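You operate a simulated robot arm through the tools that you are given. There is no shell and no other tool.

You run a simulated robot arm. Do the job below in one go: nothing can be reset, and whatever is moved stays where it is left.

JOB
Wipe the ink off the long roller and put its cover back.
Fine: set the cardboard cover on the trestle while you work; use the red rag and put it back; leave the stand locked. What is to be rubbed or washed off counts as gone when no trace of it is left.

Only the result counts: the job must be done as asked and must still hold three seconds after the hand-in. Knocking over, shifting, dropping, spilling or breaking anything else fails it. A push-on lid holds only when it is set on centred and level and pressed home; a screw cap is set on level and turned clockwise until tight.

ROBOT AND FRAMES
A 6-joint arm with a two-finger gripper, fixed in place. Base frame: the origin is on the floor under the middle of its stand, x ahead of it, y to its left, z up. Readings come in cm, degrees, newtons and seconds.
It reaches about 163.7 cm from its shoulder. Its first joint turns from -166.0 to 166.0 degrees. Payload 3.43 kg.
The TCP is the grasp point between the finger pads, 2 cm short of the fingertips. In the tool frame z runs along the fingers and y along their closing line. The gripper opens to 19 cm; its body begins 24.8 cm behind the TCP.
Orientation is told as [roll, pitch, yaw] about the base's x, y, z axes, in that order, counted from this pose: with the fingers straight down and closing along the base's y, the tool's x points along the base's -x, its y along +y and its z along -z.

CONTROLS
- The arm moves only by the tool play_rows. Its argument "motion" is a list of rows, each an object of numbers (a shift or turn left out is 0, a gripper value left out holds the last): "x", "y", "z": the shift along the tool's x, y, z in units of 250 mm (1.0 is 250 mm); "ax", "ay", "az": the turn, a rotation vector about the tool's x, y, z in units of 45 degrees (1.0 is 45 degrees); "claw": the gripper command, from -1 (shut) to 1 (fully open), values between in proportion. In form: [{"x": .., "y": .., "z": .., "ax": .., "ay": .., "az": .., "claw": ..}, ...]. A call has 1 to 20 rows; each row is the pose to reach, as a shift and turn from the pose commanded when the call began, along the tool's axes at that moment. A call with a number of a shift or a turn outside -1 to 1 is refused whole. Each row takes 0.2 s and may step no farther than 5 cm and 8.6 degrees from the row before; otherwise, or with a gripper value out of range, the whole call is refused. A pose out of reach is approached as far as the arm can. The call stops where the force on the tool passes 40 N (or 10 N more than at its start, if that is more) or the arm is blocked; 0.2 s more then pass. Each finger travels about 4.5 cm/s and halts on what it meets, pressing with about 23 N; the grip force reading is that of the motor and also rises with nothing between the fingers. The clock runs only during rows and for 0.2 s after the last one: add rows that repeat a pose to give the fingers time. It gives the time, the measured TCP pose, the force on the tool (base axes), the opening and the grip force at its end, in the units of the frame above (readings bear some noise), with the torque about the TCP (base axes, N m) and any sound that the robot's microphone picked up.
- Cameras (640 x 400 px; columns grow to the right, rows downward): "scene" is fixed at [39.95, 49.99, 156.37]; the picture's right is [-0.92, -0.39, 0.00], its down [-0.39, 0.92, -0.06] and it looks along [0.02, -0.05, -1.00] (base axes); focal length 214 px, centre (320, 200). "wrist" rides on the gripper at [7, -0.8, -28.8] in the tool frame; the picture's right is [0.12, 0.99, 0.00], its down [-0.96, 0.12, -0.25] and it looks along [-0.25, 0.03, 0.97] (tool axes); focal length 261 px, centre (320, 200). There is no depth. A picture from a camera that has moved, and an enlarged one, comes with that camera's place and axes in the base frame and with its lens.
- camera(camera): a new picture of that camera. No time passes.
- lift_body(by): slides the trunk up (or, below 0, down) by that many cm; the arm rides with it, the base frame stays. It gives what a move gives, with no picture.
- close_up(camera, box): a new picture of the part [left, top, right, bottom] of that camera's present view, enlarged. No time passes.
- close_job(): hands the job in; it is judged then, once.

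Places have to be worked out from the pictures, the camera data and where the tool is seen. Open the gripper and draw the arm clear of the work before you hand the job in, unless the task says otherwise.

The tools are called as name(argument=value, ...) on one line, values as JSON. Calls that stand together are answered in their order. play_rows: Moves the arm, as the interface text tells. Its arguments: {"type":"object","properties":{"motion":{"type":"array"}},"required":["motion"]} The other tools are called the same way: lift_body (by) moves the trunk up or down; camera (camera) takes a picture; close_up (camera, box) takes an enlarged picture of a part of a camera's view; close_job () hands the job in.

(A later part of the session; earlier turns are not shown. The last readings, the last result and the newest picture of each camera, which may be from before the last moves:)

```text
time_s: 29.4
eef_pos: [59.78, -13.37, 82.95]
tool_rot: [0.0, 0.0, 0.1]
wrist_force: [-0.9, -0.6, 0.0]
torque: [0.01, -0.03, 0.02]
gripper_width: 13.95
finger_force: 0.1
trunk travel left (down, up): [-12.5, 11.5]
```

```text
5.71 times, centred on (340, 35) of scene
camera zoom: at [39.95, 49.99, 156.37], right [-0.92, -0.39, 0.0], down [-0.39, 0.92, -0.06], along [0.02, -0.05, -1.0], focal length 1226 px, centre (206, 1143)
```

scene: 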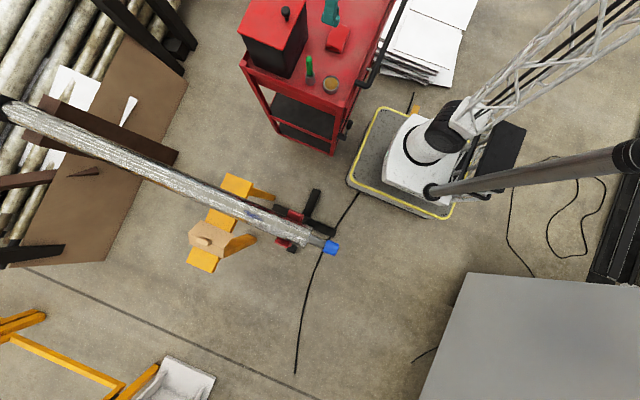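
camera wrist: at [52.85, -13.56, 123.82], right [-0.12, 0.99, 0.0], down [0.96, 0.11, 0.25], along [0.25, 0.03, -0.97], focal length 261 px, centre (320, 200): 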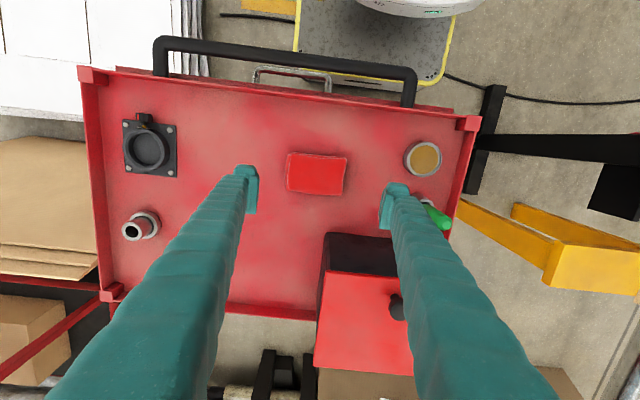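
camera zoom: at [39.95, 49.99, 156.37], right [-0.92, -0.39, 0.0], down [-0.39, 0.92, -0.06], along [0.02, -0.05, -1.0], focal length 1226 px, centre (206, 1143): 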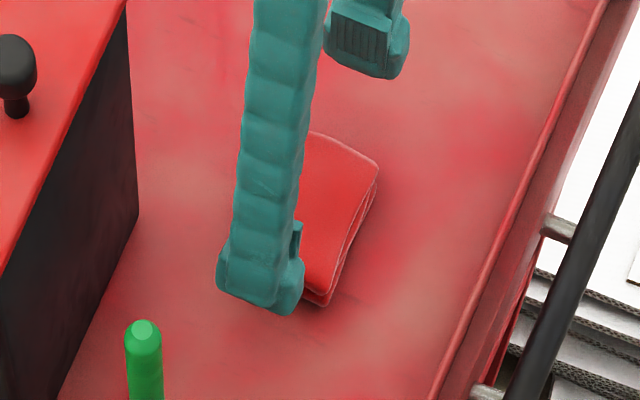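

The rag's base (cart top) comes out near z≈78.4. I'll lower so the tips are about half a centimetre above it (TCP ≈80.9), watching the force.

play_rows(motion=[{"z": 0.02}, {"z": 0.04}, {"z": 0.06}, {"z": 0.08}, {"z": 0.08}])

close_up(camera="scene", box=[290, 0, 390, 70])

close_up(camera="wrist", box=[220, 110, 420, 270])

```text
time_s: 30.6
eef_pos: [59.65, -13.47, 81.01]
tool_rot: [0.0, 0.0, 0.0]
wrist_force: [-0.6, 0.6, 0.1]
torque: [0.01, -0.02, -0.01]
gripper_width: 13.97
finger_force: 0.0
trunk travel left (down, up): [-12.5, 11.5]
```

```text
5.71 times, centred on (340, 35) of scene
camera zoom: at [39.95, 49.99, 156.37], right [-0.92, -0.39, 0.0], down [-0.39, 0.92, -0.06], along [0.02, -0.05, -1.0], focal length 1226 px, centre (206, 1143)
```

zoom: 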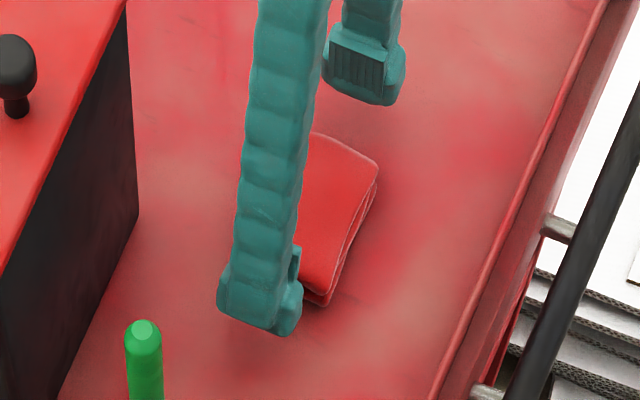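

```text
2.50 times, centred on (320, 190) of wrist
camera zoom: at [52.81, -14.23, 109.74], right [-0.12, 0.99, 0.0], down [0.96, 0.11, 0.25], along [0.25, 0.03, -0.97], focal length 652 px, centre (320, 225)
```

zoom: 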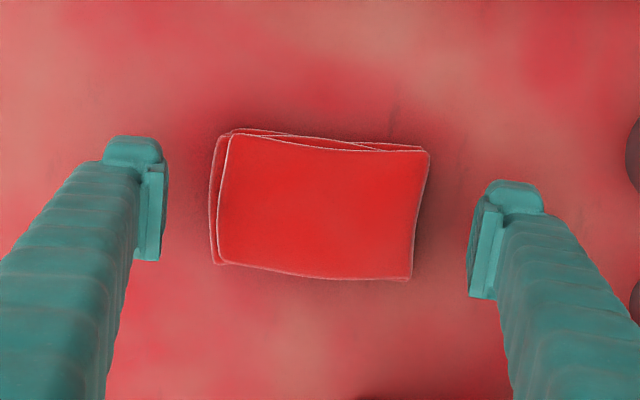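

No contact and tips are nearly at the cart top. Closing on the rag's ends.

play_rows(motion=[{"claw": -1}, {"claw": -1}, {"claw": -1}, {"claw": -1}, {"claw": -1}, {"claw": -1}])

close_up(camera="scene", box=[290, 0, 390, 70])

close_up(camera="wrist", box=[220, 110, 420, 270])

```text
time_s: 31.7
eef_pos: [59.85, -13.37, 81.47]
tool_rot: [-0.1, -0.4, 0.0]
wrist_force: [0.3, 2.7, 37.1]
torque: [0.23, 0.44, -0.04]
gripper_width: 5.67
finger_force: 13.6
trunk travel left (down, up): [-12.5, 11.5]
stopped in row 5: the force on the tool passed its limit at 44 N (the readings are from after the stop); the commanded pose is now the measured one
```

```text
5.71 times, centred on (340, 35) of scene
camera zoom: at [39.95, 49.99, 156.37], right [-0.92, -0.39, 0.0], down [-0.39, 0.92, -0.06], along [0.02, -0.05, -1.0], focal length 1226 px, centre (206, 1143)
```

zoom: 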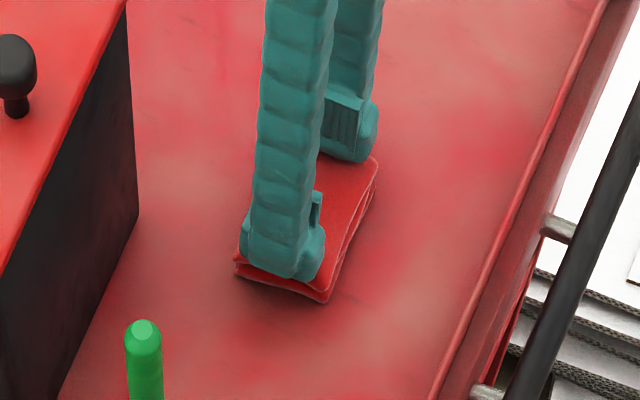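

```text
2.50 times, centred on (320, 190) of wrist
camera zoom: at [52.79, -14.17, 110.13], right [-0.12, 0.99, 0.0], down [0.96, 0.12, 0.25], along [0.25, 0.03, -0.97], focal length 652 px, centre (320, 225)
```

zoom: 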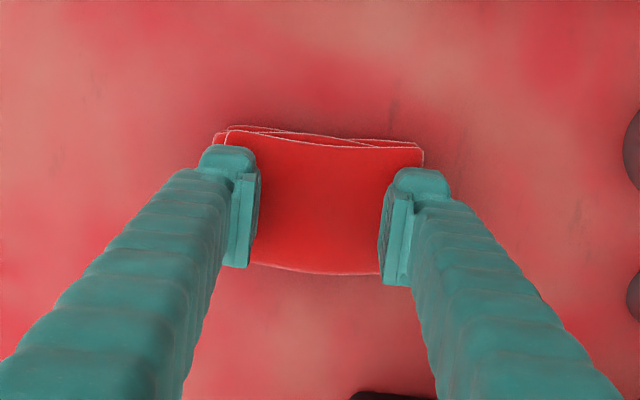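

The tips rode up onto the rag's thin ends (rag is only ~1.5 cm thick, top ≈79.4). I'll lift off first, then reopen.

play_rows(motion=[{"z": -0.06}, {"z": -0.12}, {"z": -0.12, "claw": 0.47}, {"z": -0.12, "claw": 0.47}, {"z": -0.12, "claw": 0.47}, {"z": -0.12, "claw": 0.47}, {"z": -0.12, "claw": 0.47}, {"z": -0.12, "claw": 0.47}])

close_up(camera="wrist", box=[220, 110, 420, 270])

close_up(camera="scene", box=[290, 0, 390, 70])

```text
time_s: 33.5
eef_pos: [59.86, -13.41, 84.23]
tool_rot: [-0.1, -0.2, 0.0]
wrist_force: [-1.2, 0.4, 0.2]
torque: [0.01, -0.02, 0.01]
gripper_width: 12.98
finger_force: 0.0
trunk travel left (down, up): [-12.5, 11.5]
```

```text
2.50 times, centred on (320, 190) of wrist
camera zoom: at [52.83, -14.26, 112.95], right [-0.12, 0.99, 0.0], down [0.96, 0.12, 0.25], along [0.25, 0.03, -0.97], focal length 652 px, centre (320, 225)
```

zoom: 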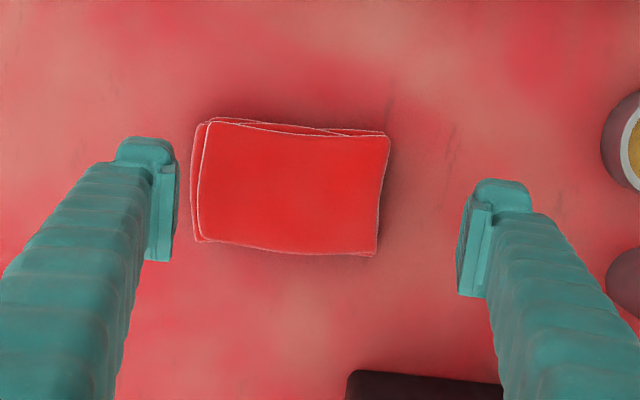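

```text
5.71 times, centred on (340, 35) of scene
camera zoom: at [39.95, 49.99, 156.37], right [-0.92, -0.39, 0.0], down [-0.39, 0.92, -0.06], along [0.02, -0.05, -1.0], focal length 1226 px, centre (206, 1143)
```

zoom: 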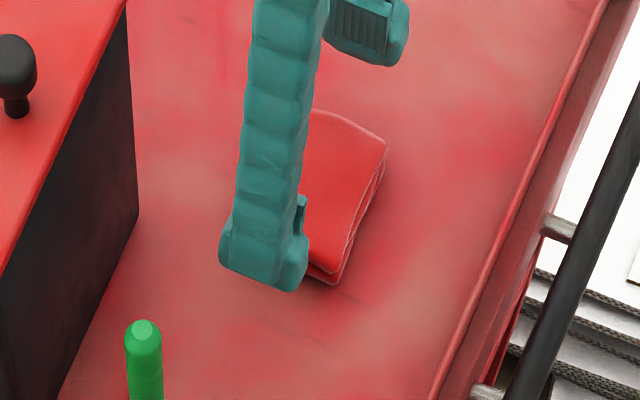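

The rag slid about 1.6 cm to −y (centre now ≈(59.7, −15.0)); I'll set it back at y≈−13.4 later. Recentring and going down lower beside it in small steps.

play_rows(motion=[{"y": -0.064, "claw": 0.47}, {"y": -0.064, "z": 0.06}, {"y": -0.064, "z": 0.12}, {"y": -0.064, "z": 0.14}, {"y": -0.064, "z": 0.15}, {"y": -0.064, "z": 0.15}])

close_up(camera="wrist", box=[220, 110, 420, 270])

close_up(camera="scene", box=[290, 0, 390, 70])

```text
time_s: 34.9
eef_pos: [59.87, -15.06, 80.53]
tool_rot: [-0.1, -0.3, 0.0]
wrist_force: [-0.6, 0.5, 0.1]
torque: [-0.02, 0.01, 0.0]
gripper_width: 13.96
finger_force: 0.1
trunk travel left (down, up): [-12.5, 11.5]
```

```text
2.50 times, centred on (320, 190) of wrist
camera zoom: at [52.83, -15.84, 109.19], right [-0.12, 0.99, 0.0], down [0.96, 0.12, 0.25], along [0.25, 0.03, -0.97], focal length 652 px, centre (320, 225)
```

zoom: 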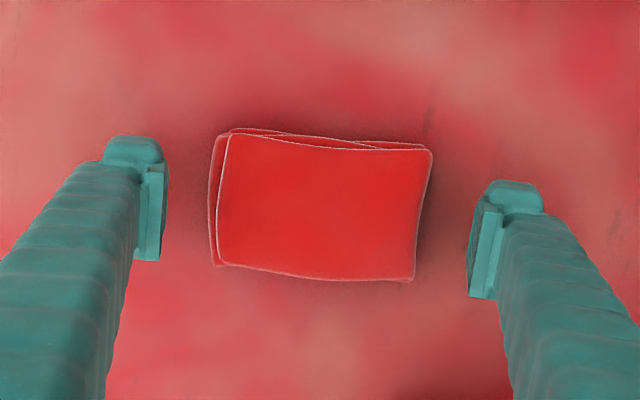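

```text
5.71 times, centred on (340, 35) of scene
camera zoom: at [39.95, 49.99, 156.37], right [-0.92, -0.39, 0.0], down [-0.39, 0.92, -0.06], along [0.02, -0.05, -1.0], focal length 1226 px, centre (206, 1143)
```

zoom: 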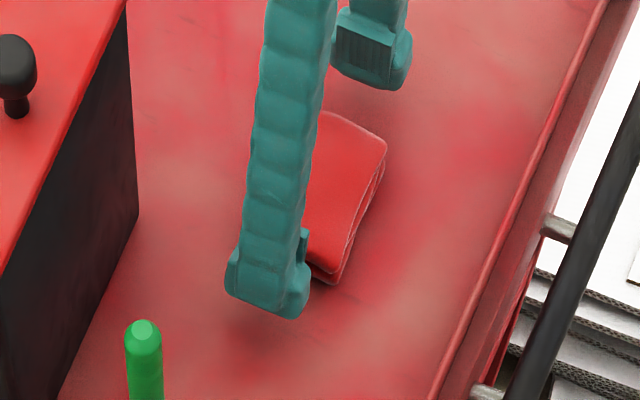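

Tips at ≈78.5 and still free; going down a further 0.5 cm in fine steps.

play_rows(motion=[{"z": 0.01}, {"z": 0.02}, {"z": 0.02}])

```text
time_s: 35.7
eef_pos: [59.85, -15.04, 79.89]
tool_rot: [-0.1, -0.2, 0.0]
wrist_force: [0.0, 0.1, -0.5]
torque: [0.01, 0.05, -0.01]
gripper_width: 13.98
finger_force: 0.1
trunk travel left (down, up): [-12.5, 11.5]
```

Still free at TCP 79.9. Another 0.5 cm.

play_rows(motion=[{"z": 0.01}, {"z": 0.02}, {"z": 0.02}])

```text
time_s: 36.5
eef_pos: [59.84, -15.09, 79.52]
tool_rot: [-0.1, -0.1, 0.1]
wrist_force: [0.1, 0.2, -0.2]
torque: [0.0, -0.01, -0.04]
gripper_width: 13.98
finger_force: 0.1
trunk travel left (down, up): [-12.5, 11.5]
```

Still no contact at tips ≈77.5; checking the picture before going lower.

close_up(camera="scene", box=[290, 0, 390, 70])

close_up(camera="wrist", box=[220, 110, 420, 270])

```text
5.71 times, centred on (340, 35) of scene
camera zoom: at [39.95, 49.99, 156.37], right [-0.92, -0.39, 0.0], down [-0.39, 0.92, -0.06], along [0.02, -0.05, -1.0], focal length 1226 px, centre (206, 1143)
```

zoom: 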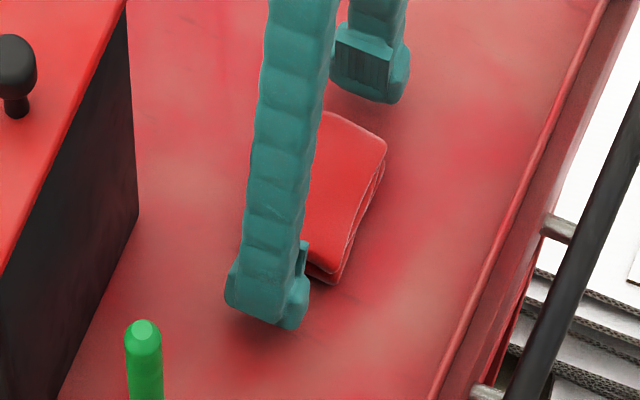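

```text
2.50 times, centred on (320, 190) of wrist
camera zoom: at [52.82, -15.87, 108.19], right [-0.12, 0.99, 0.0], down [0.96, 0.12, 0.25], along [0.25, 0.03, -0.97], focal length 652 px, centre (320, 225)
```

zoom: 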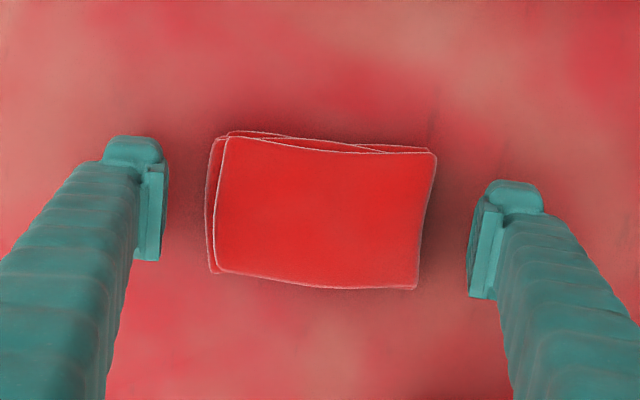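

A contact shadow is gathering right below the tip, so the surface is close. Two more fine steps.

play_rows(motion=[{"z": 0.008}, {"z": 0.016}, {"z": 0.016}])

```text
time_s: 37.3
eef_pos: [59.94, -15.07, 79.14]
tool_rot: [0.0, -0.2, 0.0]
wrist_force: [-0.2, -0.1, 0.0]
torque: [-0.01, 0.01, -0.01]
gripper_width: 13.94
finger_force: 0.1
trunk travel left (down, up): [-12.5, 11.5]
```

Tips are now ≈77.1, over 2 cm below the rag's top – enough. Closing.

play_rows(motion=[{"claw": -1}, {"claw": -1}, {"claw": -1}, {"claw": -1}, {"claw": -1}, {"claw": -1}])

close_up(camera="scene", box=[290, 0, 390, 70])

close_up(camera="wrist", box=[220, 110, 420, 270])

```text
time_s: 38.7
eef_pos: [59.97, -15.07, 79.01]
tool_rot: [-0.2, -0.2, 0.1]
wrist_force: [-0.5, -0.5, 1.4]
torque: [0.0, -0.02, 0.04]
gripper_width: 9.91
finger_force: 22.7
trunk travel left (down, up): [-12.5, 11.5]
```

```text
5.71 times, centred on (340, 35) of scene
camera zoom: at [39.95, 49.99, 156.37], right [-0.92, -0.39, 0.0], down [-0.39, 0.92, -0.06], along [0.02, -0.05, -1.0], focal length 1226 px, centre (206, 1143)
```

zoom: 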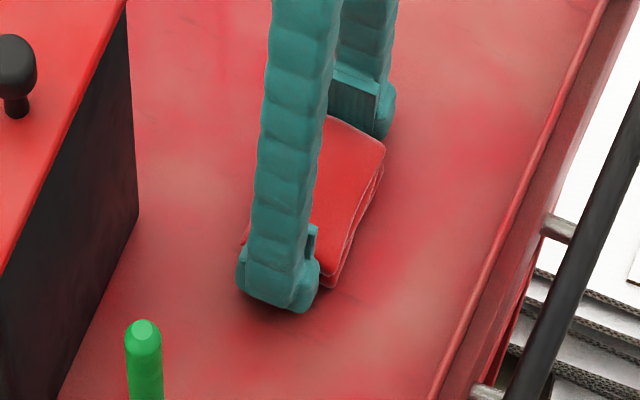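

```text
2.50 times, centred on (320, 190) of wrist
camera zoom: at [52.85, -15.81, 107.78], right [-0.12, 0.99, 0.0], down [0.96, 0.12, 0.25], along [0.25, 0.03, -0.97], focal length 652 px, centre (320, 225)
```

zoom: 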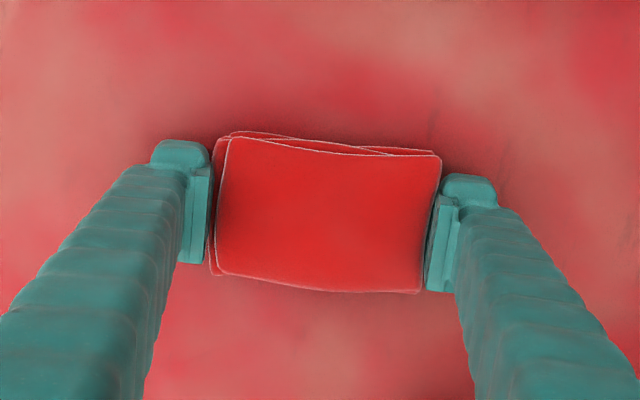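

The rag is gripped by its ends (9.9 cm, 22.7 N). Lifting gently and checking that it comes along.

play_rows(motion=[{"z": -0.03}, {"z": -0.08}, {"z": -0.16}, {"z": -0.26}, {"z": -0.4}, {"z": -0.54}, {"z": -0.54}])

close_up(camera="scene", box=[280, 0, 400, 80])

close_up(camera="wrist", box=[220, 110, 420, 270])

```text
time_s: 40.3
eef_pos: [59.95, -15.25, 92.71]
tool_rot: [-0.1, -0.2, 0.1]
wrist_force: [0.6, 0.5, -1.0]
torque: [-0.01, 0.04, 0.01]
gripper_width: 9.93
finger_force: 23.1
trunk travel left (down, up): [-12.5, 11.5]
```

```text
5.00 times, centred on (340, 40) of scene
camera zoom: at [39.95, 49.99, 156.37], right [-0.92, -0.39, 0.0], down [-0.39, 0.92, -0.06], along [0.02, -0.05, -1.0], focal length 1072 px, centre (220, 1000)
```

zoom: 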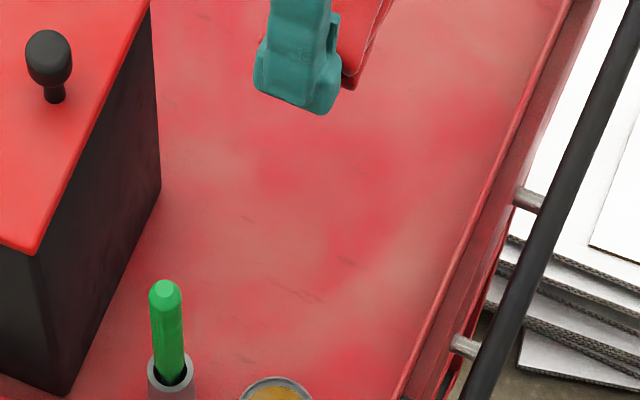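

```text
2.50 times, centred on (320, 190) of wrist
camera zoom: at [52.79, -15.95, 121.36], right [-0.12, 0.99, 0.0], down [0.96, 0.12, 0.25], along [0.25, 0.03, -0.97], focal length 652 px, centre (320, 225)
```

zoom: 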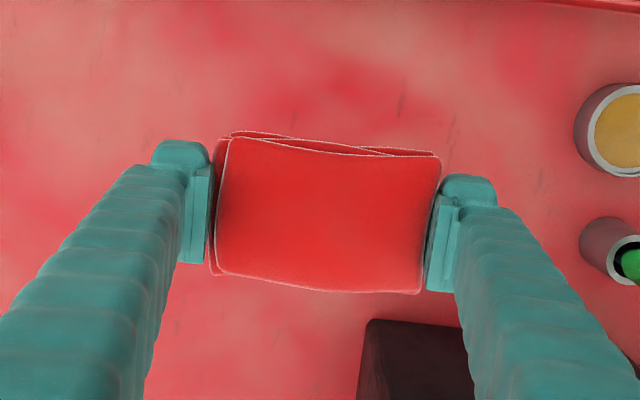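

The rag holds firmly. Raising over the pen and moving toward the roller (two 25 cm legs, then a third).

play_rows(motion=[{"z": -0.16}, {"z": -0.32}, {"z": -0.46, "y": 0.08}, {"z": -0.5, "y": 0.25}, {"z": -0.5, "y": 0.43}, {"z": -0.5, "y": 0.61}, {"z": -0.5, "y": 0.79}, {"z": -0.5, "y": 0.97}, {"z": -0.5, "y": 1.0}])

play_rows(motion=[{"y": 0.15}, {"y": 0.33}, {"y": 0.51}, {"y": 0.69}, {"y": 0.87}, {"y": 1.0}, {"y": 1.0}])

play_rows(motion=[{"x": -0.006, "y": 0.15}, {"x": -0.012, "y": 0.33}, {"x": -0.018, "y": 0.51}, {"x": -0.024, "y": 0.69}, {"x": -0.028, "y": 0.87}, {"x": -0.028, "y": 1.0}, {"x": -0.028, "y": 1.0}])

camera(camera="wrist")

camera(camera="scene")

```text
time_s: 42.3
eef_pos: [59.86, 10.07, 104.91]
tool_rot: [0.0, -0.2, -0.1]
wrist_force: [0.2, -0.2, 0.4]
torque: [0.05, 0.0, 0.03]
gripper_width: 9.89
finger_force: 23.2
trunk travel left (down, up): [-12.5, 11.5]
```

```text
time_s: 43.9
eef_pos: [59.92, 35.11, 104.96]
tool_rot: [-0.1, -0.3, 0.0]
wrist_force: [0.1, 0.5, -1.2]
torque: [0.0, 0.01, 0.06]
gripper_width: 9.88
finger_force: 23.3
trunk travel left (down, up): [-12.5, 11.5]
```

```text
time_s: 45.5
eef_pos: [60.35, 60.1, 104.78]
tool_rot: [-0.1, -0.2, 0.1]
wrist_force: [0.3, -0.3, -1.3]
torque: [-0.02, 0.06, 0.0]
gripper_width: 9.89
finger_force: 23.0
trunk travel left (down, up): [-12.5, 11.5]
```

```text
taken
camera wrist: at [53.47, 59.21, 133.54], right [-0.12, 0.99, 0.0], down [0.96, 0.12, 0.25], along [0.25, 0.03, -0.97], focal length 261 px, centre (320, 200)
```

wrist: 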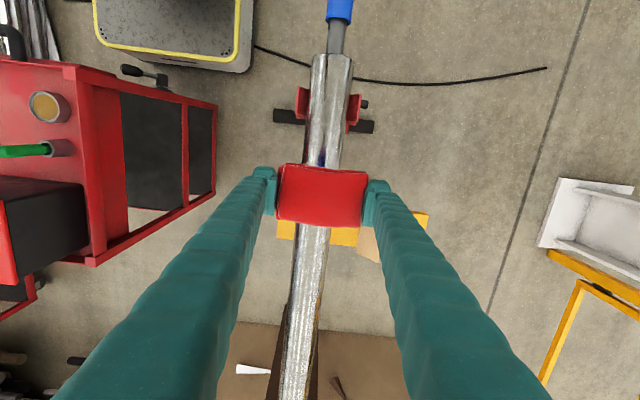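

```text
taken
```

scene: 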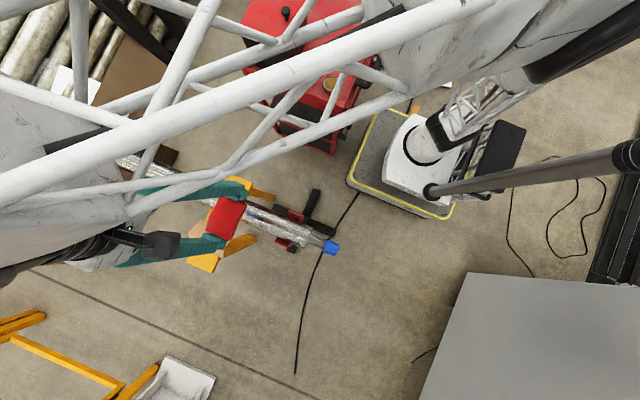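

Rag is centred over the ink. Descending to z≈88.5, just above the roller.

play_rows(motion=[{"z": 0.18}, {"z": 0.34}, {"z": 0.48}, {"z": 0.58}, {"z": 0.64}, {"z": 0.652}, {"z": 0.652}])

close_up(camera="wrist", box=[220, 90, 420, 270])

```text
time_s: 47.1
eef_pos: [60.73, 59.94, 88.65]
tool_rot: [-0.1, -0.2, 0.1]
wrist_force: [0.0, -0.3, -0.6]
torque: [-0.01, 0.02, 0.02]
gripper_width: 9.91
finger_force: 23.1
trunk travel left (down, up): [-12.5, 11.5]
```

```text
2.22 times, centred on (320, 180) of wrist
camera zoom: at [53.53, 59.27, 117.38], right [-0.12, 0.99, 0.0], down [0.96, 0.12, 0.25], along [0.25, 0.03, -0.97], focal length 579 px, centre (320, 244)
```

zoom: 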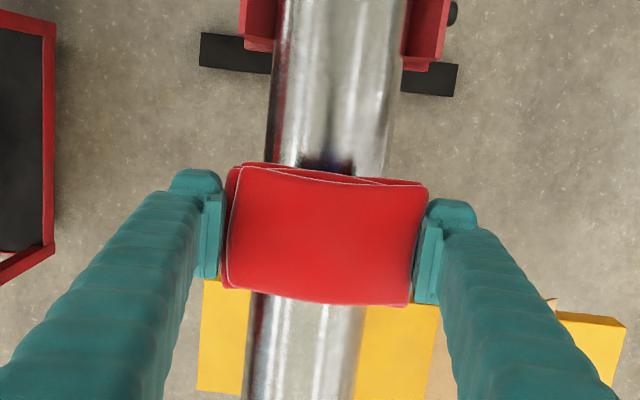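

Rag about 2 cm above the roller. Lowering slowly to make contact.

play_rows(motion=[{"z": 0.025}, {"z": 0.045}, {"z": 0.06}, {"z": 0.07}, {"z": 0.07}])

```text
time_s: 48.3
eef_pos: [60.61, 59.98, 86.96]
tool_rot: [-0.1, -0.2, 0.0]
wrist_force: [0.6, 0.3, 0.0]
torque: [-0.02, 0.0, -0.02]
gripper_width: 9.89
finger_force: 22.7
trunk travel left (down, up): [-12.5, 11.5]
```

No contact yet at 86.96; continuing in finer steps.

play_rows(motion=[{"z": 0.012}, {"z": 0.024}, {"z": 0.036}, {"z": 0.036}])

```text
time_s: 49.3
eef_pos: [60.6, 60.04, 86.19]
tool_rot: [0.2, -0.3, 0.0]
wrist_force: [1.9, 1.8, 23.2]
torque: [0.03, 0.13, 0.02]
gripper_width: 9.88
finger_force: 22.6
trunk travel left (down, up): [-12.5, 11.5]
```

Contact with ~23 N at z≈86.2. Easing by 0.1 cm and rubbing back and forth along the roller.

play_rows(motion=[{"x": 0.03, "z": -0.004}, {"x": 0.07, "z": -0.004}, {"x": 0.11, "z": -0.004}, {"x": 0.14, "z": -0.004}, {"x": 0.1, "z": -0.004}, {"x": 0.05, "z": -0.004}, {"x": 0.0, "z": -0.004}, {"x": -0.05, "z": -0.004}, {"x": -0.1, "z": -0.004}, {"x": -0.14, "z": -0.004}, {"x": -0.1, "z": -0.004}, {"x": -0.05, "z": -0.004}, {"x": 0.0, "z": -0.004}, {"x": 0.05, "z": -0.004}, {"x": 0.1, "z": -0.004}, {"x": 0.14, "z": -0.004}, {"x": 0.1, "z": -0.004}, {"x": 0.05, "z": -0.004}, {"x": 0.0, "z": -0.004}])

close_up(camera="wrist", box=[220, 90, 420, 270])

close_up(camera="scene", box=[170, 160, 350, 280])

```text
time_s: 53.3
eef_pos: [60.51, 60.06, 86.35]
tool_rot: [-0.2, -0.2, 0.1]
wrist_force: [-2.8, 0.9, 5.6]
torque: [0.01, 0.15, 0.0]
gripper_width: 9.86
finger_force: 23.2
trunk travel left (down, up): [-12.5, 11.5]
```

```text
2.22 times, centred on (320, 180) of wrist
camera zoom: at [53.47, 59.34, 114.86], right [-0.12, 0.99, 0.0], down [0.96, 0.12, 0.25], along [0.25, 0.03, -0.97], focal length 579 px, centre (320, 244)
```

zoom: 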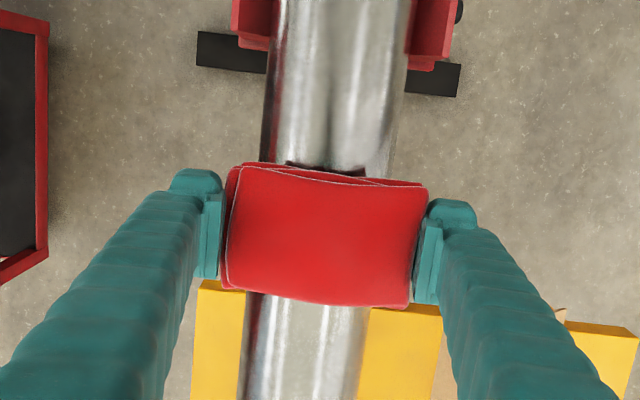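

```text
3.33 times, centred on (260, 220) of scene
camera zoom: at [39.95, 49.99, 156.37], right [-0.92, -0.39, 0.0], down [-0.39, 0.92, -0.06], along [0.02, -0.05, -1.0], focal length 715 px, centre (520, 133)
```

zoom: 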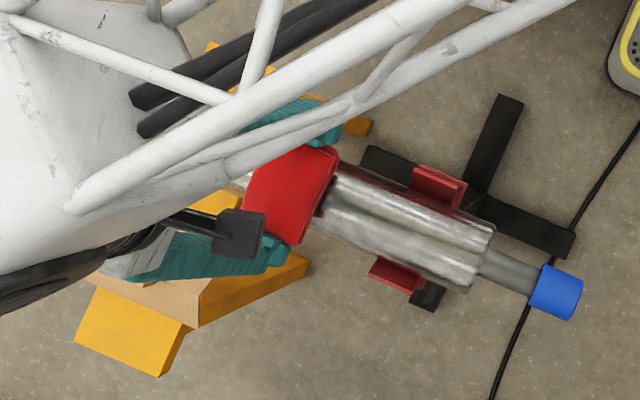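

Rubbed one set of strokes at ~5–20 N. Lifting 3 cm and moving aside to +x to inspect the spot.

play_rows(motion=[{"z": -0.08}, {"z": -0.14}, {"x": -0.14, "z": -0.16}, {"x": -0.28, "z": -0.16}, {"x": -0.38, "z": -0.16}, {"x": -0.38, "z": -0.16}])

close_up(camera="wrist", box=[240, 0, 400, 200])

close_up(camera="scene", box=[200, 160, 350, 260])

```text
time_s: 54.7
eef_pos: [70.16, 59.89, 90.08]
tool_rot: [-0.1, -0.2, 0.1]
wrist_force: [-0.9, -0.7, -0.4]
torque: [-0.04, 0.03, 0.01]
gripper_width: 9.9
finger_force: 23.1
trunk travel left (down, up): [-12.5, 11.5]
```

```text
2.00 times, centred on (320, 100) of wrist
camera zoom: at [63.07, 59.17, 118.77], right [-0.12, 0.99, 0.0], down [0.96, 0.12, 0.25], along [0.25, 0.03, -0.97], focal length 521 px, centre (320, 400)
```

zoom: 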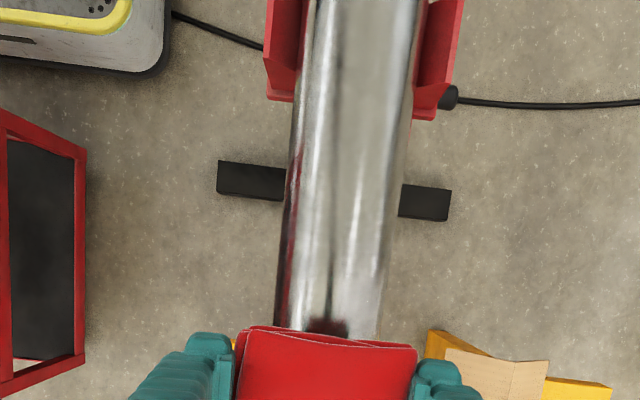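

```text
4.00 times, centred on (275, 210) of scene
camera zoom: at [39.95, 49.99, 156.37], right [-0.92, -0.39, 0.0], down [-0.39, 0.92, -0.06], along [0.02, -0.05, -1.0], focal length 858 px, centre (500, 160)
```

zoom: 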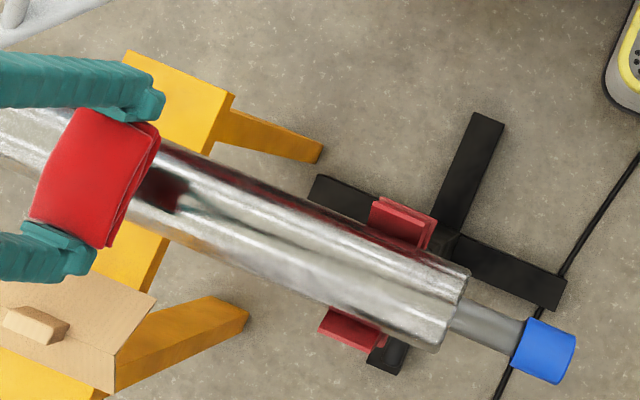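

The blue smear no longer shows. I'll magnify the spot from both cameras to look for any trace.

close_up(camera="scene", box=[230, 195, 290, 235])

close_up(camera="wrist", box=[290, 80, 370, 180])

close_up(camera="wrist", box=[290, 0, 370, 90])

```text
10.00 times, centred on (260, 215) of scene
camera zoom: at [39.95, 49.99, 156.37], right [-0.92, -0.39, 0.0], down [-0.39, 0.92, -0.06], along [0.02, -0.05, -1.0], focal length 2145 px, centre (920, 50)
```

zoom: 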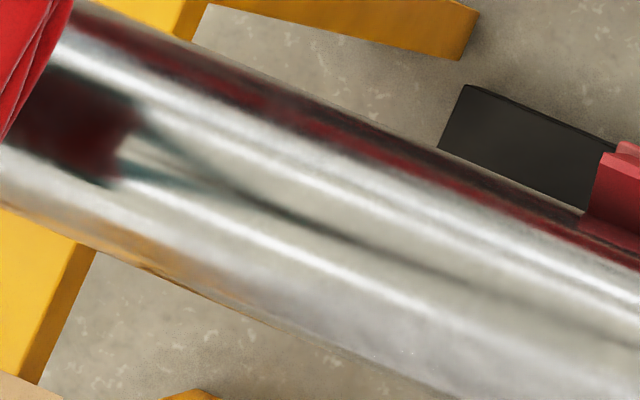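

```text
4.00 times, centred on (330, 130) of wrist
camera zoom: at [63.07, 59.17, 118.77], right [-0.12, 0.99, 0.0], down [0.96, 0.12, 0.25], along [0.25, 0.03, -0.97], focal length 1043 px, centre (280, 480)
```

zoom: 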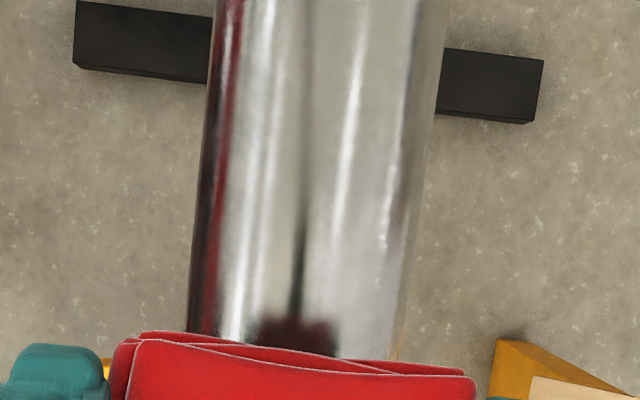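

```text
4.44 times, centred on (330, 45) of wrist
camera zoom: at [63.07, 59.17, 118.77], right [-0.12, 0.99, 0.0], down [0.96, 0.12, 0.25], along [0.25, 0.03, -0.97], focal length 1158 px, centre (276, 889)
```

zoom: 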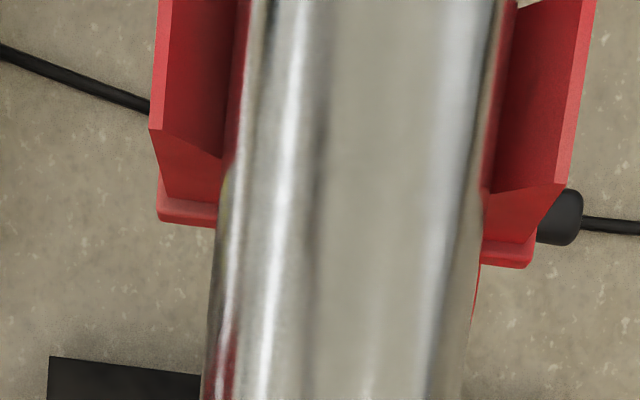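

No blue remains in the visible band; the red/dark patch is the rag's reflection. For certainty I'll rub again on either flank of the top, first with the hand rolled −14°, approaching 1 cm off contact.

play_rows(motion=[{"x": 0.1, "y": 0.02, "ax": 0.1}, {"x": 0.2, "y": 0.04, "ax": 0.2}, {"x": 0.3, "y": 0.06, "z": 0.03, "ax": 0.311}, {"x": 0.384, "y": 0.079, "z": 0.08, "ax": 0.311}, {"x": 0.384, "y": 0.079, "z": 0.116, "ax": 0.311}, {"x": 0.384, "y": 0.079, "z": 0.116, "ax": 0.311}])

```text
time_s: 56.1
eef_pos: [60.42, 61.86, 87.19]
tool_rot: [-14.0, -0.3, 0.0]
wrist_force: [-0.3, -0.3, -0.4]
torque: [0.03, 0.02, 0.01]
gripper_width: 9.88
finger_force: 22.7
trunk travel left (down, up): [-12.5, 11.5]
```

Rolled and about 1.2 cm off. Approaching along the tool axis in fine steps.

play_rows(motion=[{"z": 0.016}, {"z": 0.03}, {"z": 0.04}, {"z": 0.04}])

```text
time_s: 57.1
eef_pos: [60.42, 61.65, 86.25]
tool_rot: [-14.0, -0.2, 0.0]
wrist_force: [-0.1, -0.3, -0.3]
torque: [-0.03, -0.01, 0.01]
gripper_width: 9.86
finger_force: 22.4
trunk travel left (down, up): [-12.5, 11.5]
```

play_rows(motion=[{"z": 0.008}, {"z": 0.014}, {"z": 0.014}])

```text
time_s: 57.9
eef_pos: [60.49, 61.75, 85.92]
tool_rot: [-14.2, -0.2, 0.0]
wrist_force: [-0.8, 0.4, -0.3]
torque: [-0.01, -0.01, -0.01]
gripper_width: 9.86
finger_force: 23.3
trunk travel left (down, up): [-12.5, 11.5]
```

No contact yet at z=85.92. Another few millimetres along the tool axis.

play_rows(motion=[{"z": 0.008}, {"z": 0.014}, {"z": 0.014}])

```text
time_s: 58.7
eef_pos: [60.58, 61.69, 85.76]
tool_rot: [-13.9, -0.3, 0.0]
wrist_force: [3.1, 7.8, 30.0]
torque: [0.14, 0.24, -0.02]
gripper_width: 9.9
finger_force: 22.9
trunk travel left (down, up): [-12.5, 11.5]
```

Contact at ~31 N; easing 0.12 cm and stroking along the roller.

play_rows(motion=[{"x": 0.03, "z": -0.005}, {"x": 0.07, "z": -0.005}, {"x": 0.11, "z": -0.005}, {"x": 0.14, "z": -0.005}, {"x": 0.1, "z": -0.005}, {"x": 0.05, "z": -0.005}, {"x": 0.0, "z": -0.005}, {"x": -0.05, "z": -0.005}, {"x": -0.1, "z": -0.005}, {"x": -0.14, "z": -0.005}, {"x": -0.1, "z": -0.005}, {"x": -0.05, "z": -0.005}, {"x": 0.0, "z": -0.005}, {"x": 0.05, "z": -0.005}, {"x": 0.1, "z": -0.005}, {"x": 0.14, "z": -0.005}, {"x": 0.1, "z": -0.005}, {"x": 0.05, "z": -0.005}, {"x": 0.0, "z": -0.005}, {"x": 0.0, "z": -0.06}])

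```text
time_s: 62.9
eef_pos: [60.55, 61.74, 86.92]
tool_rot: [-14.1, -0.2, -0.1]
wrist_force: [0.2, -0.1, -1.4]
torque: [0.01, 0.08, -0.03]
gripper_width: 9.91
finger_force: 23.3
trunk travel left (down, up): [-12.5, 11.5]
```

Now the other flank: rolling to +14° with the mirrored offset while staying clear of the roller.

play_rows(motion=[{"y": -0.04, "z": -0.03, "ax": -0.156}, {"y": -0.08, "z": -0.03, "ax": -0.311}, {"y": -0.11, "z": 0.0, "ax": -0.467}, {"y": -0.14, "z": 0.025, "ax": -0.622}, {"y": -0.14, "z": 0.025, "ax": -0.622}])

```text
time_s: 64.1
eef_pos: [60.5, 58.31, 87.24]
tool_rot: [14.0, -0.2, 0.0]
wrist_force: [0.1, 0.7, -0.9]
torque: [0.0, -0.03, 0.03]
gripper_width: 9.89
finger_force: 22.6
trunk travel left (down, up): [-12.5, 11.5]
```

Clear at +14°. Approaching the surface in small steps.

play_rows(motion=[{"z": 0.016}, {"z": 0.03}, {"z": 0.042}, {"z": 0.042}])

```text
time_s: 65.1
eef_pos: [60.55, 58.67, 86.22]
tool_rot: [14.0, -0.2, 0.0]
wrist_force: [0.5, -0.2, -1.8]
torque: [-0.02, 0.0, 0.0]
gripper_width: 9.9
finger_force: 23.1
trunk travel left (down, up): [-12.5, 11.5]
```

Still free; a few more millimetres.

play_rows(motion=[{"z": 0.008}, {"z": 0.014}, {"z": 0.014}])

```text
time_s: 65.9
eef_pos: [60.46, 58.73, 85.86]
tool_rot: [14.0, -0.1, 0.0]
wrist_force: [0.2, 0.1, 0.5]
torque: [-0.03, 0.05, 0.03]
gripper_width: 9.88
finger_force: 22.9
trunk travel left (down, up): [-12.5, 11.5]
```

Just about touching; pressing in another 0.2 cm.

play_rows(motion=[{"z": 0.006}, {"z": 0.009}, {"z": 0.009}])

```text
time_s: 66.7
eef_pos: [60.56, 58.74, 85.77]
tool_rot: [14.0, -0.4, -0.1]
wrist_force: [0.5, -4.9, 20.0]
torque: [-0.19, 0.25, 0.06]
gripper_width: 9.91
finger_force: 22.8
trunk travel left (down, up): [-12.5, 11.5]
```

Contact at ~20 N. Easing slightly and stroking along x on this flank, then lifting off.

play_rows(motion=[{"x": 0.03, "z": -0.002}, {"x": 0.07, "z": -0.002}, {"x": 0.11, "z": -0.002}, {"x": 0.14, "z": -0.002}, {"x": 0.1, "z": -0.002}, {"x": 0.05, "z": -0.002}, {"x": 0.0, "z": -0.002}, {"x": -0.05, "z": -0.002}, {"x": -0.1, "z": -0.002}, {"x": -0.14, "z": -0.002}, {"x": -0.1, "z": -0.002}, {"x": -0.05, "z": -0.002}, {"x": 0.0, "z": -0.002}, {"x": 0.05, "z": -0.002}, {"x": 0.1, "z": -0.002}, {"x": 0.14, "z": -0.002}, {"x": 0.1, "z": -0.002}, {"x": 0.05, "z": -0.002}, {"x": 0.0, "z": -0.002}, {"x": 0.0, "z": -0.06}])

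```text
time_s: 70.9
eef_pos: [60.51, 58.38, 87.14]
tool_rot: [13.9, -0.2, 0.1]
wrist_force: [0.8, -0.8, -1.3]
torque: [-0.05, 0.08, 0.02]
gripper_width: 9.91
finger_force: 23.7
trunk travel left (down, up): [-12.5, 11.5]
```

Back to level for one more pass along the very top.

play_rows(motion=[{"y": 0.035, "z": -0.02, "ax": 0.156}, {"y": 0.071, "z": -0.003, "ax": 0.311}, {"y": 0.071, "z": -0.003, "ax": 0.311}])

```text
time_s: 71.7
eef_pos: [60.58, 60.27, 87.59]
tool_rot: [-0.1, -0.2, 0.0]
wrist_force: [0.8, 0.4, -1.5]
torque: [-0.03, -0.01, -0.02]
gripper_width: 9.9
finger_force: 22.7
trunk travel left (down, up): [-12.5, 11.5]
```

Level at z≈87.6. Lowering to the known contact height of about 86.2.

play_rows(motion=[{"z": 0.02}, {"z": 0.036}, {"z": 0.048}, {"z": 0.054}, {"z": 0.054}])

```text
time_s: 72.9
eef_pos: [60.49, 60.05, 86.16]
tool_rot: [-0.1, -0.3, -0.1]
wrist_force: [0.2, 0.3, -0.5]
torque: [0.02, 0.01, -0.02]
gripper_width: 9.89
finger_force: 22.5
trunk travel left (down, up): [-12.5, 11.5]
```

Not quite touching; pressing 0.2 cm more.

play_rows(motion=[{"z": 0.005}, {"z": 0.009}, {"z": 0.009}])

```text
time_s: 73.7
eef_pos: [60.64, 60.16, 86.02]
tool_rot: [-0.1, -0.2, 0.0]
wrist_force: [-0.4, 0.3, -0.7]
torque: [-0.02, -0.04, 0.02]
gripper_width: 9.9
finger_force: 23.0
trunk travel left (down, up): [-12.5, 11.5]
```

Rag seems pushed up a hair in the grip; going on another 0.2 cm.

play_rows(motion=[{"z": 0.005}, {"z": 0.009}, {"z": 0.009}])

```text
time_s: 74.5
eef_pos: [60.61, 60.02, 85.94]
tool_rot: [0.0, -0.2, 0.0]
wrist_force: [0.0, 0.6, 16.1]
torque: [0.01, 0.18, 0.02]
gripper_width: 9.86
finger_force: 22.5
trunk travel left (down, up): [-12.5, 11.5]
```

Contact at 16 N – good pressure. Stroking along the top, then lifting.

play_rows(motion=[{"x": 0.03}, {"x": 0.07}, {"x": 0.11}, {"x": 0.14}, {"x": 0.1}, {"x": 0.05}, {"x": 0.0}, {"x": -0.05}, {"x": -0.1}, {"x": -0.14}, {"x": -0.1}, {"x": -0.05}, {"x": 0.0}, {"x": 0.05}, {"x": 0.1}, {"x": 0.14}, {"x": 0.1}, {"x": 0.05}, {"x": 0.0}, {"x": 0.0, "z": -0.06}])

play_rows(motion=[{"z": -0.12}, {"z": -0.28}, {"z": -0.44}, {"z": -0.6}, {"z": -0.6, "y": -0.16}, {"z": -0.6, "y": -0.33}, {"z": -0.6, "y": -0.5}, {"z": -0.6, "y": -0.67}, {"z": -0.6, "y": -0.83}, {"z": -0.6, "y": -1.0}, {"z": -0.6, "y": -1.0}])

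camera(camera="wrist")

camera(camera="scene")

```text
time_s: 78.7
eef_pos: [60.55, 60.03, 87.52]
tool_rot: [-0.1, -0.2, -0.1]
wrist_force: [0.2, 0.9, -0.6]
torque: [-0.03, 0.01, 0.03]
gripper_width: 9.92
finger_force: 23.2
trunk travel left (down, up): [-12.5, 11.5]
```

```text
time_s: 81.1
eef_pos: [60.28, 35.01, 102.48]
tool_rot: [-0.1, -0.2, 0.0]
wrist_force: [-0.7, 0.2, -0.7]
torque: [-0.04, -0.03, 0.01]
gripper_width: 9.89
finger_force: 22.7
trunk travel left (down, up): [-12.5, 11.5]
```

```text
taken
camera wrist: at [53.28, 34.26, 131.14], right [-0.12, 0.99, 0.0], down [0.96, 0.12, 0.25], along [0.25, 0.03, -0.97], focal length 261 px, centre (320, 200)
```

wrist: 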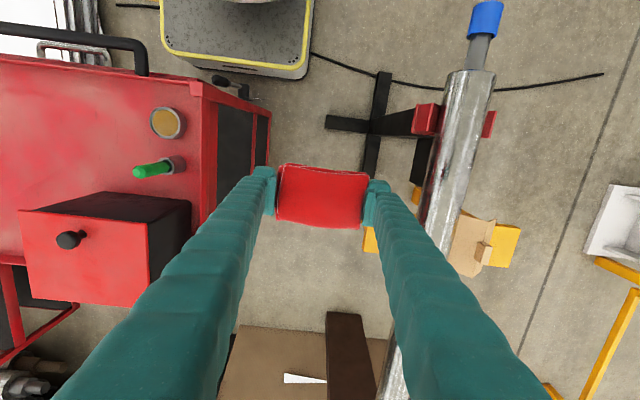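

```text
taken
```

scene: 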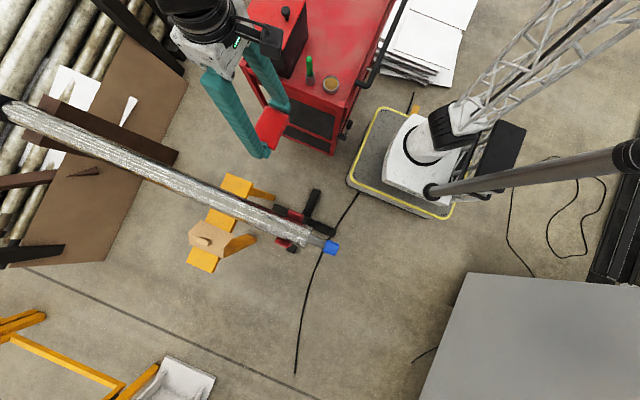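

Clear view of the roller now; enlarging the cleaned stretch in both cameras to look for any trace of ink.

close_up(camera="scene", box=[215, 190, 305, 245])

close_up(camera="wrist", box=[400, 60, 520, 260])

close_up(camera="scene", box=[230, 195, 280, 230])

close_up(camera="scene", box=[0, 80, 240, 240])

```text
7.11 times, centred on (260, 218) of scene
camera zoom: at [39.95, 49.99, 156.37], right [-0.92, -0.39, 0.0], down [-0.39, 0.92, -0.06], along [0.02, -0.05, -1.0], focal length 1525 px, centre (747, 76)
```

zoom: 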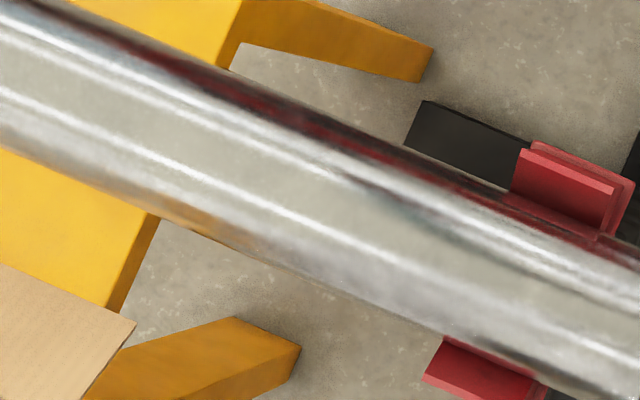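

```text
2.00 times, centred on (460, 160) of wrist
camera zoom: at [53.28, 34.26, 131.14], right [-0.12, 0.99, 0.0], down [0.96, 0.12, 0.25], along [0.25, 0.03, -0.97], focal length 521 px, centre (40, 280)
```

zoom: 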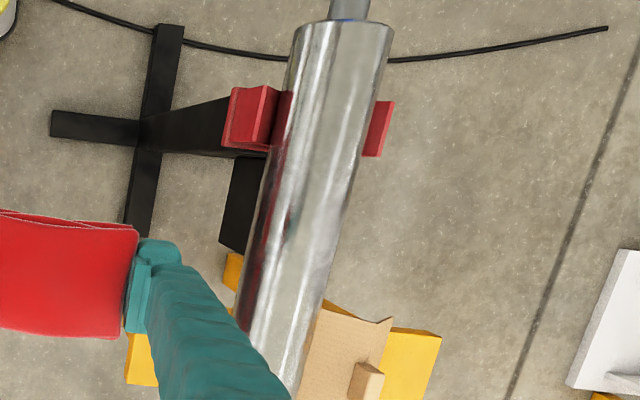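

```text
11.43 times, centred on (255, 212) of scene
camera zoom: at [39.95, 49.99, 156.37], right [-0.92, -0.39, 0.0], down [-0.39, 0.92, -0.06], along [0.02, -0.05, -1.0], focal length 2451 px, centre (1063, 57)
```

zoom: 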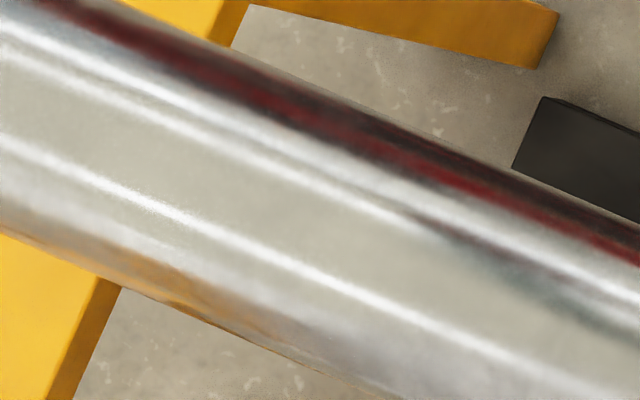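

```text
2.50 times, centred on (120, 160) of scene
camera zoom: at [39.95, 49.99, 156.37], right [-0.92, -0.39, 0.0], down [-0.39, 0.92, -0.06], along [0.02, -0.05, -1.0], focal length 536 px, centre (820, 300)
```

zoom: 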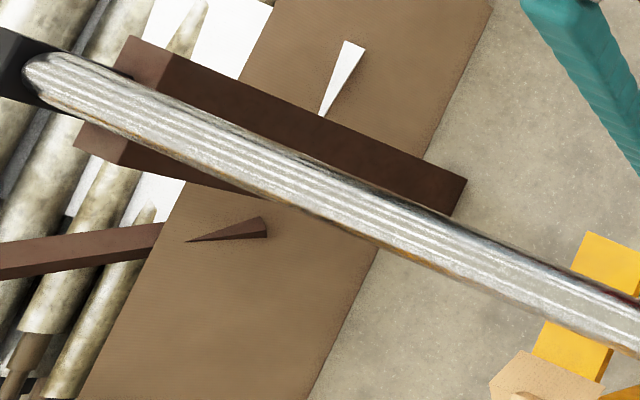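

The roller is clean – no blue left. Carrying the rag back over the cart to its original spot (≈59.8, −13.4).

play_rows(motion=[{"y": -0.15}, {"y": -0.33}, {"y": -0.51}, {"y": -0.69}, {"y": -0.87}, {"y": -1.0}, {"y": -1.0}])

play_rows(motion=[{"x": 0.005, "y": -0.15}, {"x": 0.01, "y": -0.33}, {"x": 0.015, "y": -0.51}, {"x": 0.018, "y": -0.69}, {"x": 0.018, "y": -0.85}, {"x": 0.018, "y": -0.938}, {"x": 0.018, "y": -0.938}])

camera(camera="wrist")

```text
time_s: 82.7
eef_pos: [60.6, 9.91, 102.46]
tool_rot: [-0.1, -0.1, 0.0]
wrist_force: [-0.3, -0.2, -0.2]
torque: [-0.01, -0.02, -0.01]
gripper_width: 9.9
finger_force: 23.4
trunk travel left (down, up): [-12.5, 11.5]
```

```text
time_s: 84.3
eef_pos: [60.04, -13.42, 102.8]
tool_rot: [-0.1, -0.2, 0.1]
wrist_force: [-0.5, 0.0, 0.2]
torque: [0.02, 0.03, 0.05]
gripper_width: 9.9
finger_force: 22.7
trunk travel left (down, up): [-12.5, 11.5]
```

```text
taken
camera wrist: at [52.98, -14.15, 131.42], right [-0.12, 0.99, 0.0], down [0.96, 0.12, 0.25], along [0.25, 0.03, -0.97], focal length 261 px, centre (320, 200)
```

wrist: 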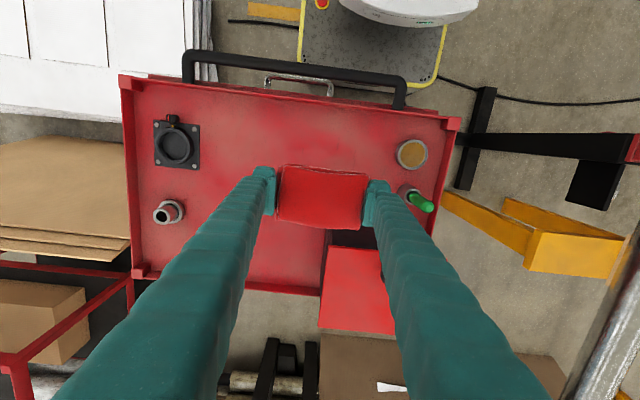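

Over the rag's spot, clear of pen and tin. Descending to z≈80.8, then feeling for the cart top.

play_rows(motion=[{"z": 0.18}, {"z": 0.36}, {"z": 0.54}, {"z": 0.68}, {"z": 0.78}, {"z": 0.85}, {"z": 0.88}, {"z": 0.88}])

close_up(camera="scene", box=[280, 0, 400, 80])

```text
time_s: 86.1
eef_pos: [59.95, -13.42, 80.42]
tool_rot: [-0.1, -0.2, 0.0]
wrist_force: [0.8, -0.3, 0.3]
torque: [0.02, 0.01, 0.03]
gripper_width: 9.91
finger_force: 22.8
trunk travel left (down, up): [-12.5, 11.5]
```

```text
5.00 times, centred on (340, 40) of scene
camera zoom: at [39.95, 49.99, 156.37], right [-0.92, -0.39, 0.0], down [-0.39, 0.92, -0.06], along [0.02, -0.05, -1.0], focal length 1072 px, centre (220, 1000)
```

zoom: 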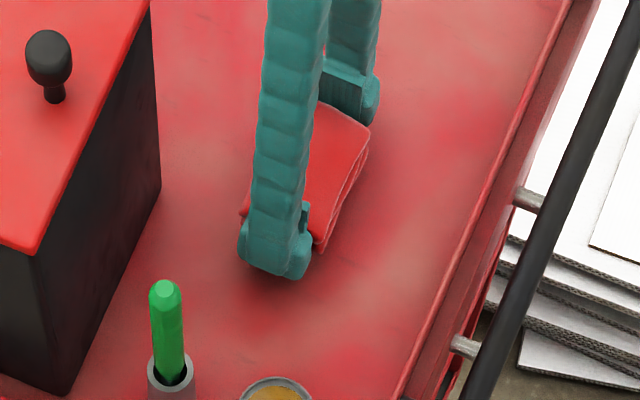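

About 1.4 cm above the grasp height. Lowering 1.2 cm in fine steps.

play_rows(motion=[{"z": 0.016}, {"z": 0.03}, {"z": 0.04}, {"z": 0.046}, {"z": 0.046}])

```text
time_s: 87.3
eef_pos: [60.05, -13.43, 79.24]
tool_rot: [0.0, -0.1, 0.0]
wrist_force: [-0.5, 0.0, -0.5]
torque: [-0.02, 0.01, 0.0]
gripper_width: 9.89
finger_force: 23.0
trunk travel left (down, up): [-12.5, 11.5]
```

Still free at 79.24; a further 0.3 cm.

play_rows(motion=[{"z": 0.006}, {"z": 0.012}, {"z": 0.012}])

```text
time_s: 88.1
eef_pos: [60.12, -13.36, 78.95]
tool_rot: [0.0, -0.3, 0.0]
wrist_force: [0.2, -0.4, -0.6]
torque: [-0.04, -0.02, 0.02]
gripper_width: 9.86
finger_force: 23.0
trunk travel left (down, up): [-12.5, 11.5]
```

At the pick-up height with no contact (the rag was pushed up ~0.2 cm in the grip). One more 0.2 cm, watching the force.

play_rows(motion=[{"z": 0.005}, {"z": 0.008}, {"z": 0.008}])

```text
time_s: 88.9
eef_pos: [60.12, -13.43, 78.85]
tool_rot: [-0.1, -0.3, 0.0]
wrist_force: [-3.9, 1.6, 17.4]
torque: [-0.81, 0.17, -0.17]
gripper_width: 9.93
finger_force: 23.2
trunk travel left (down, up): [-12.5, 11.5]
```

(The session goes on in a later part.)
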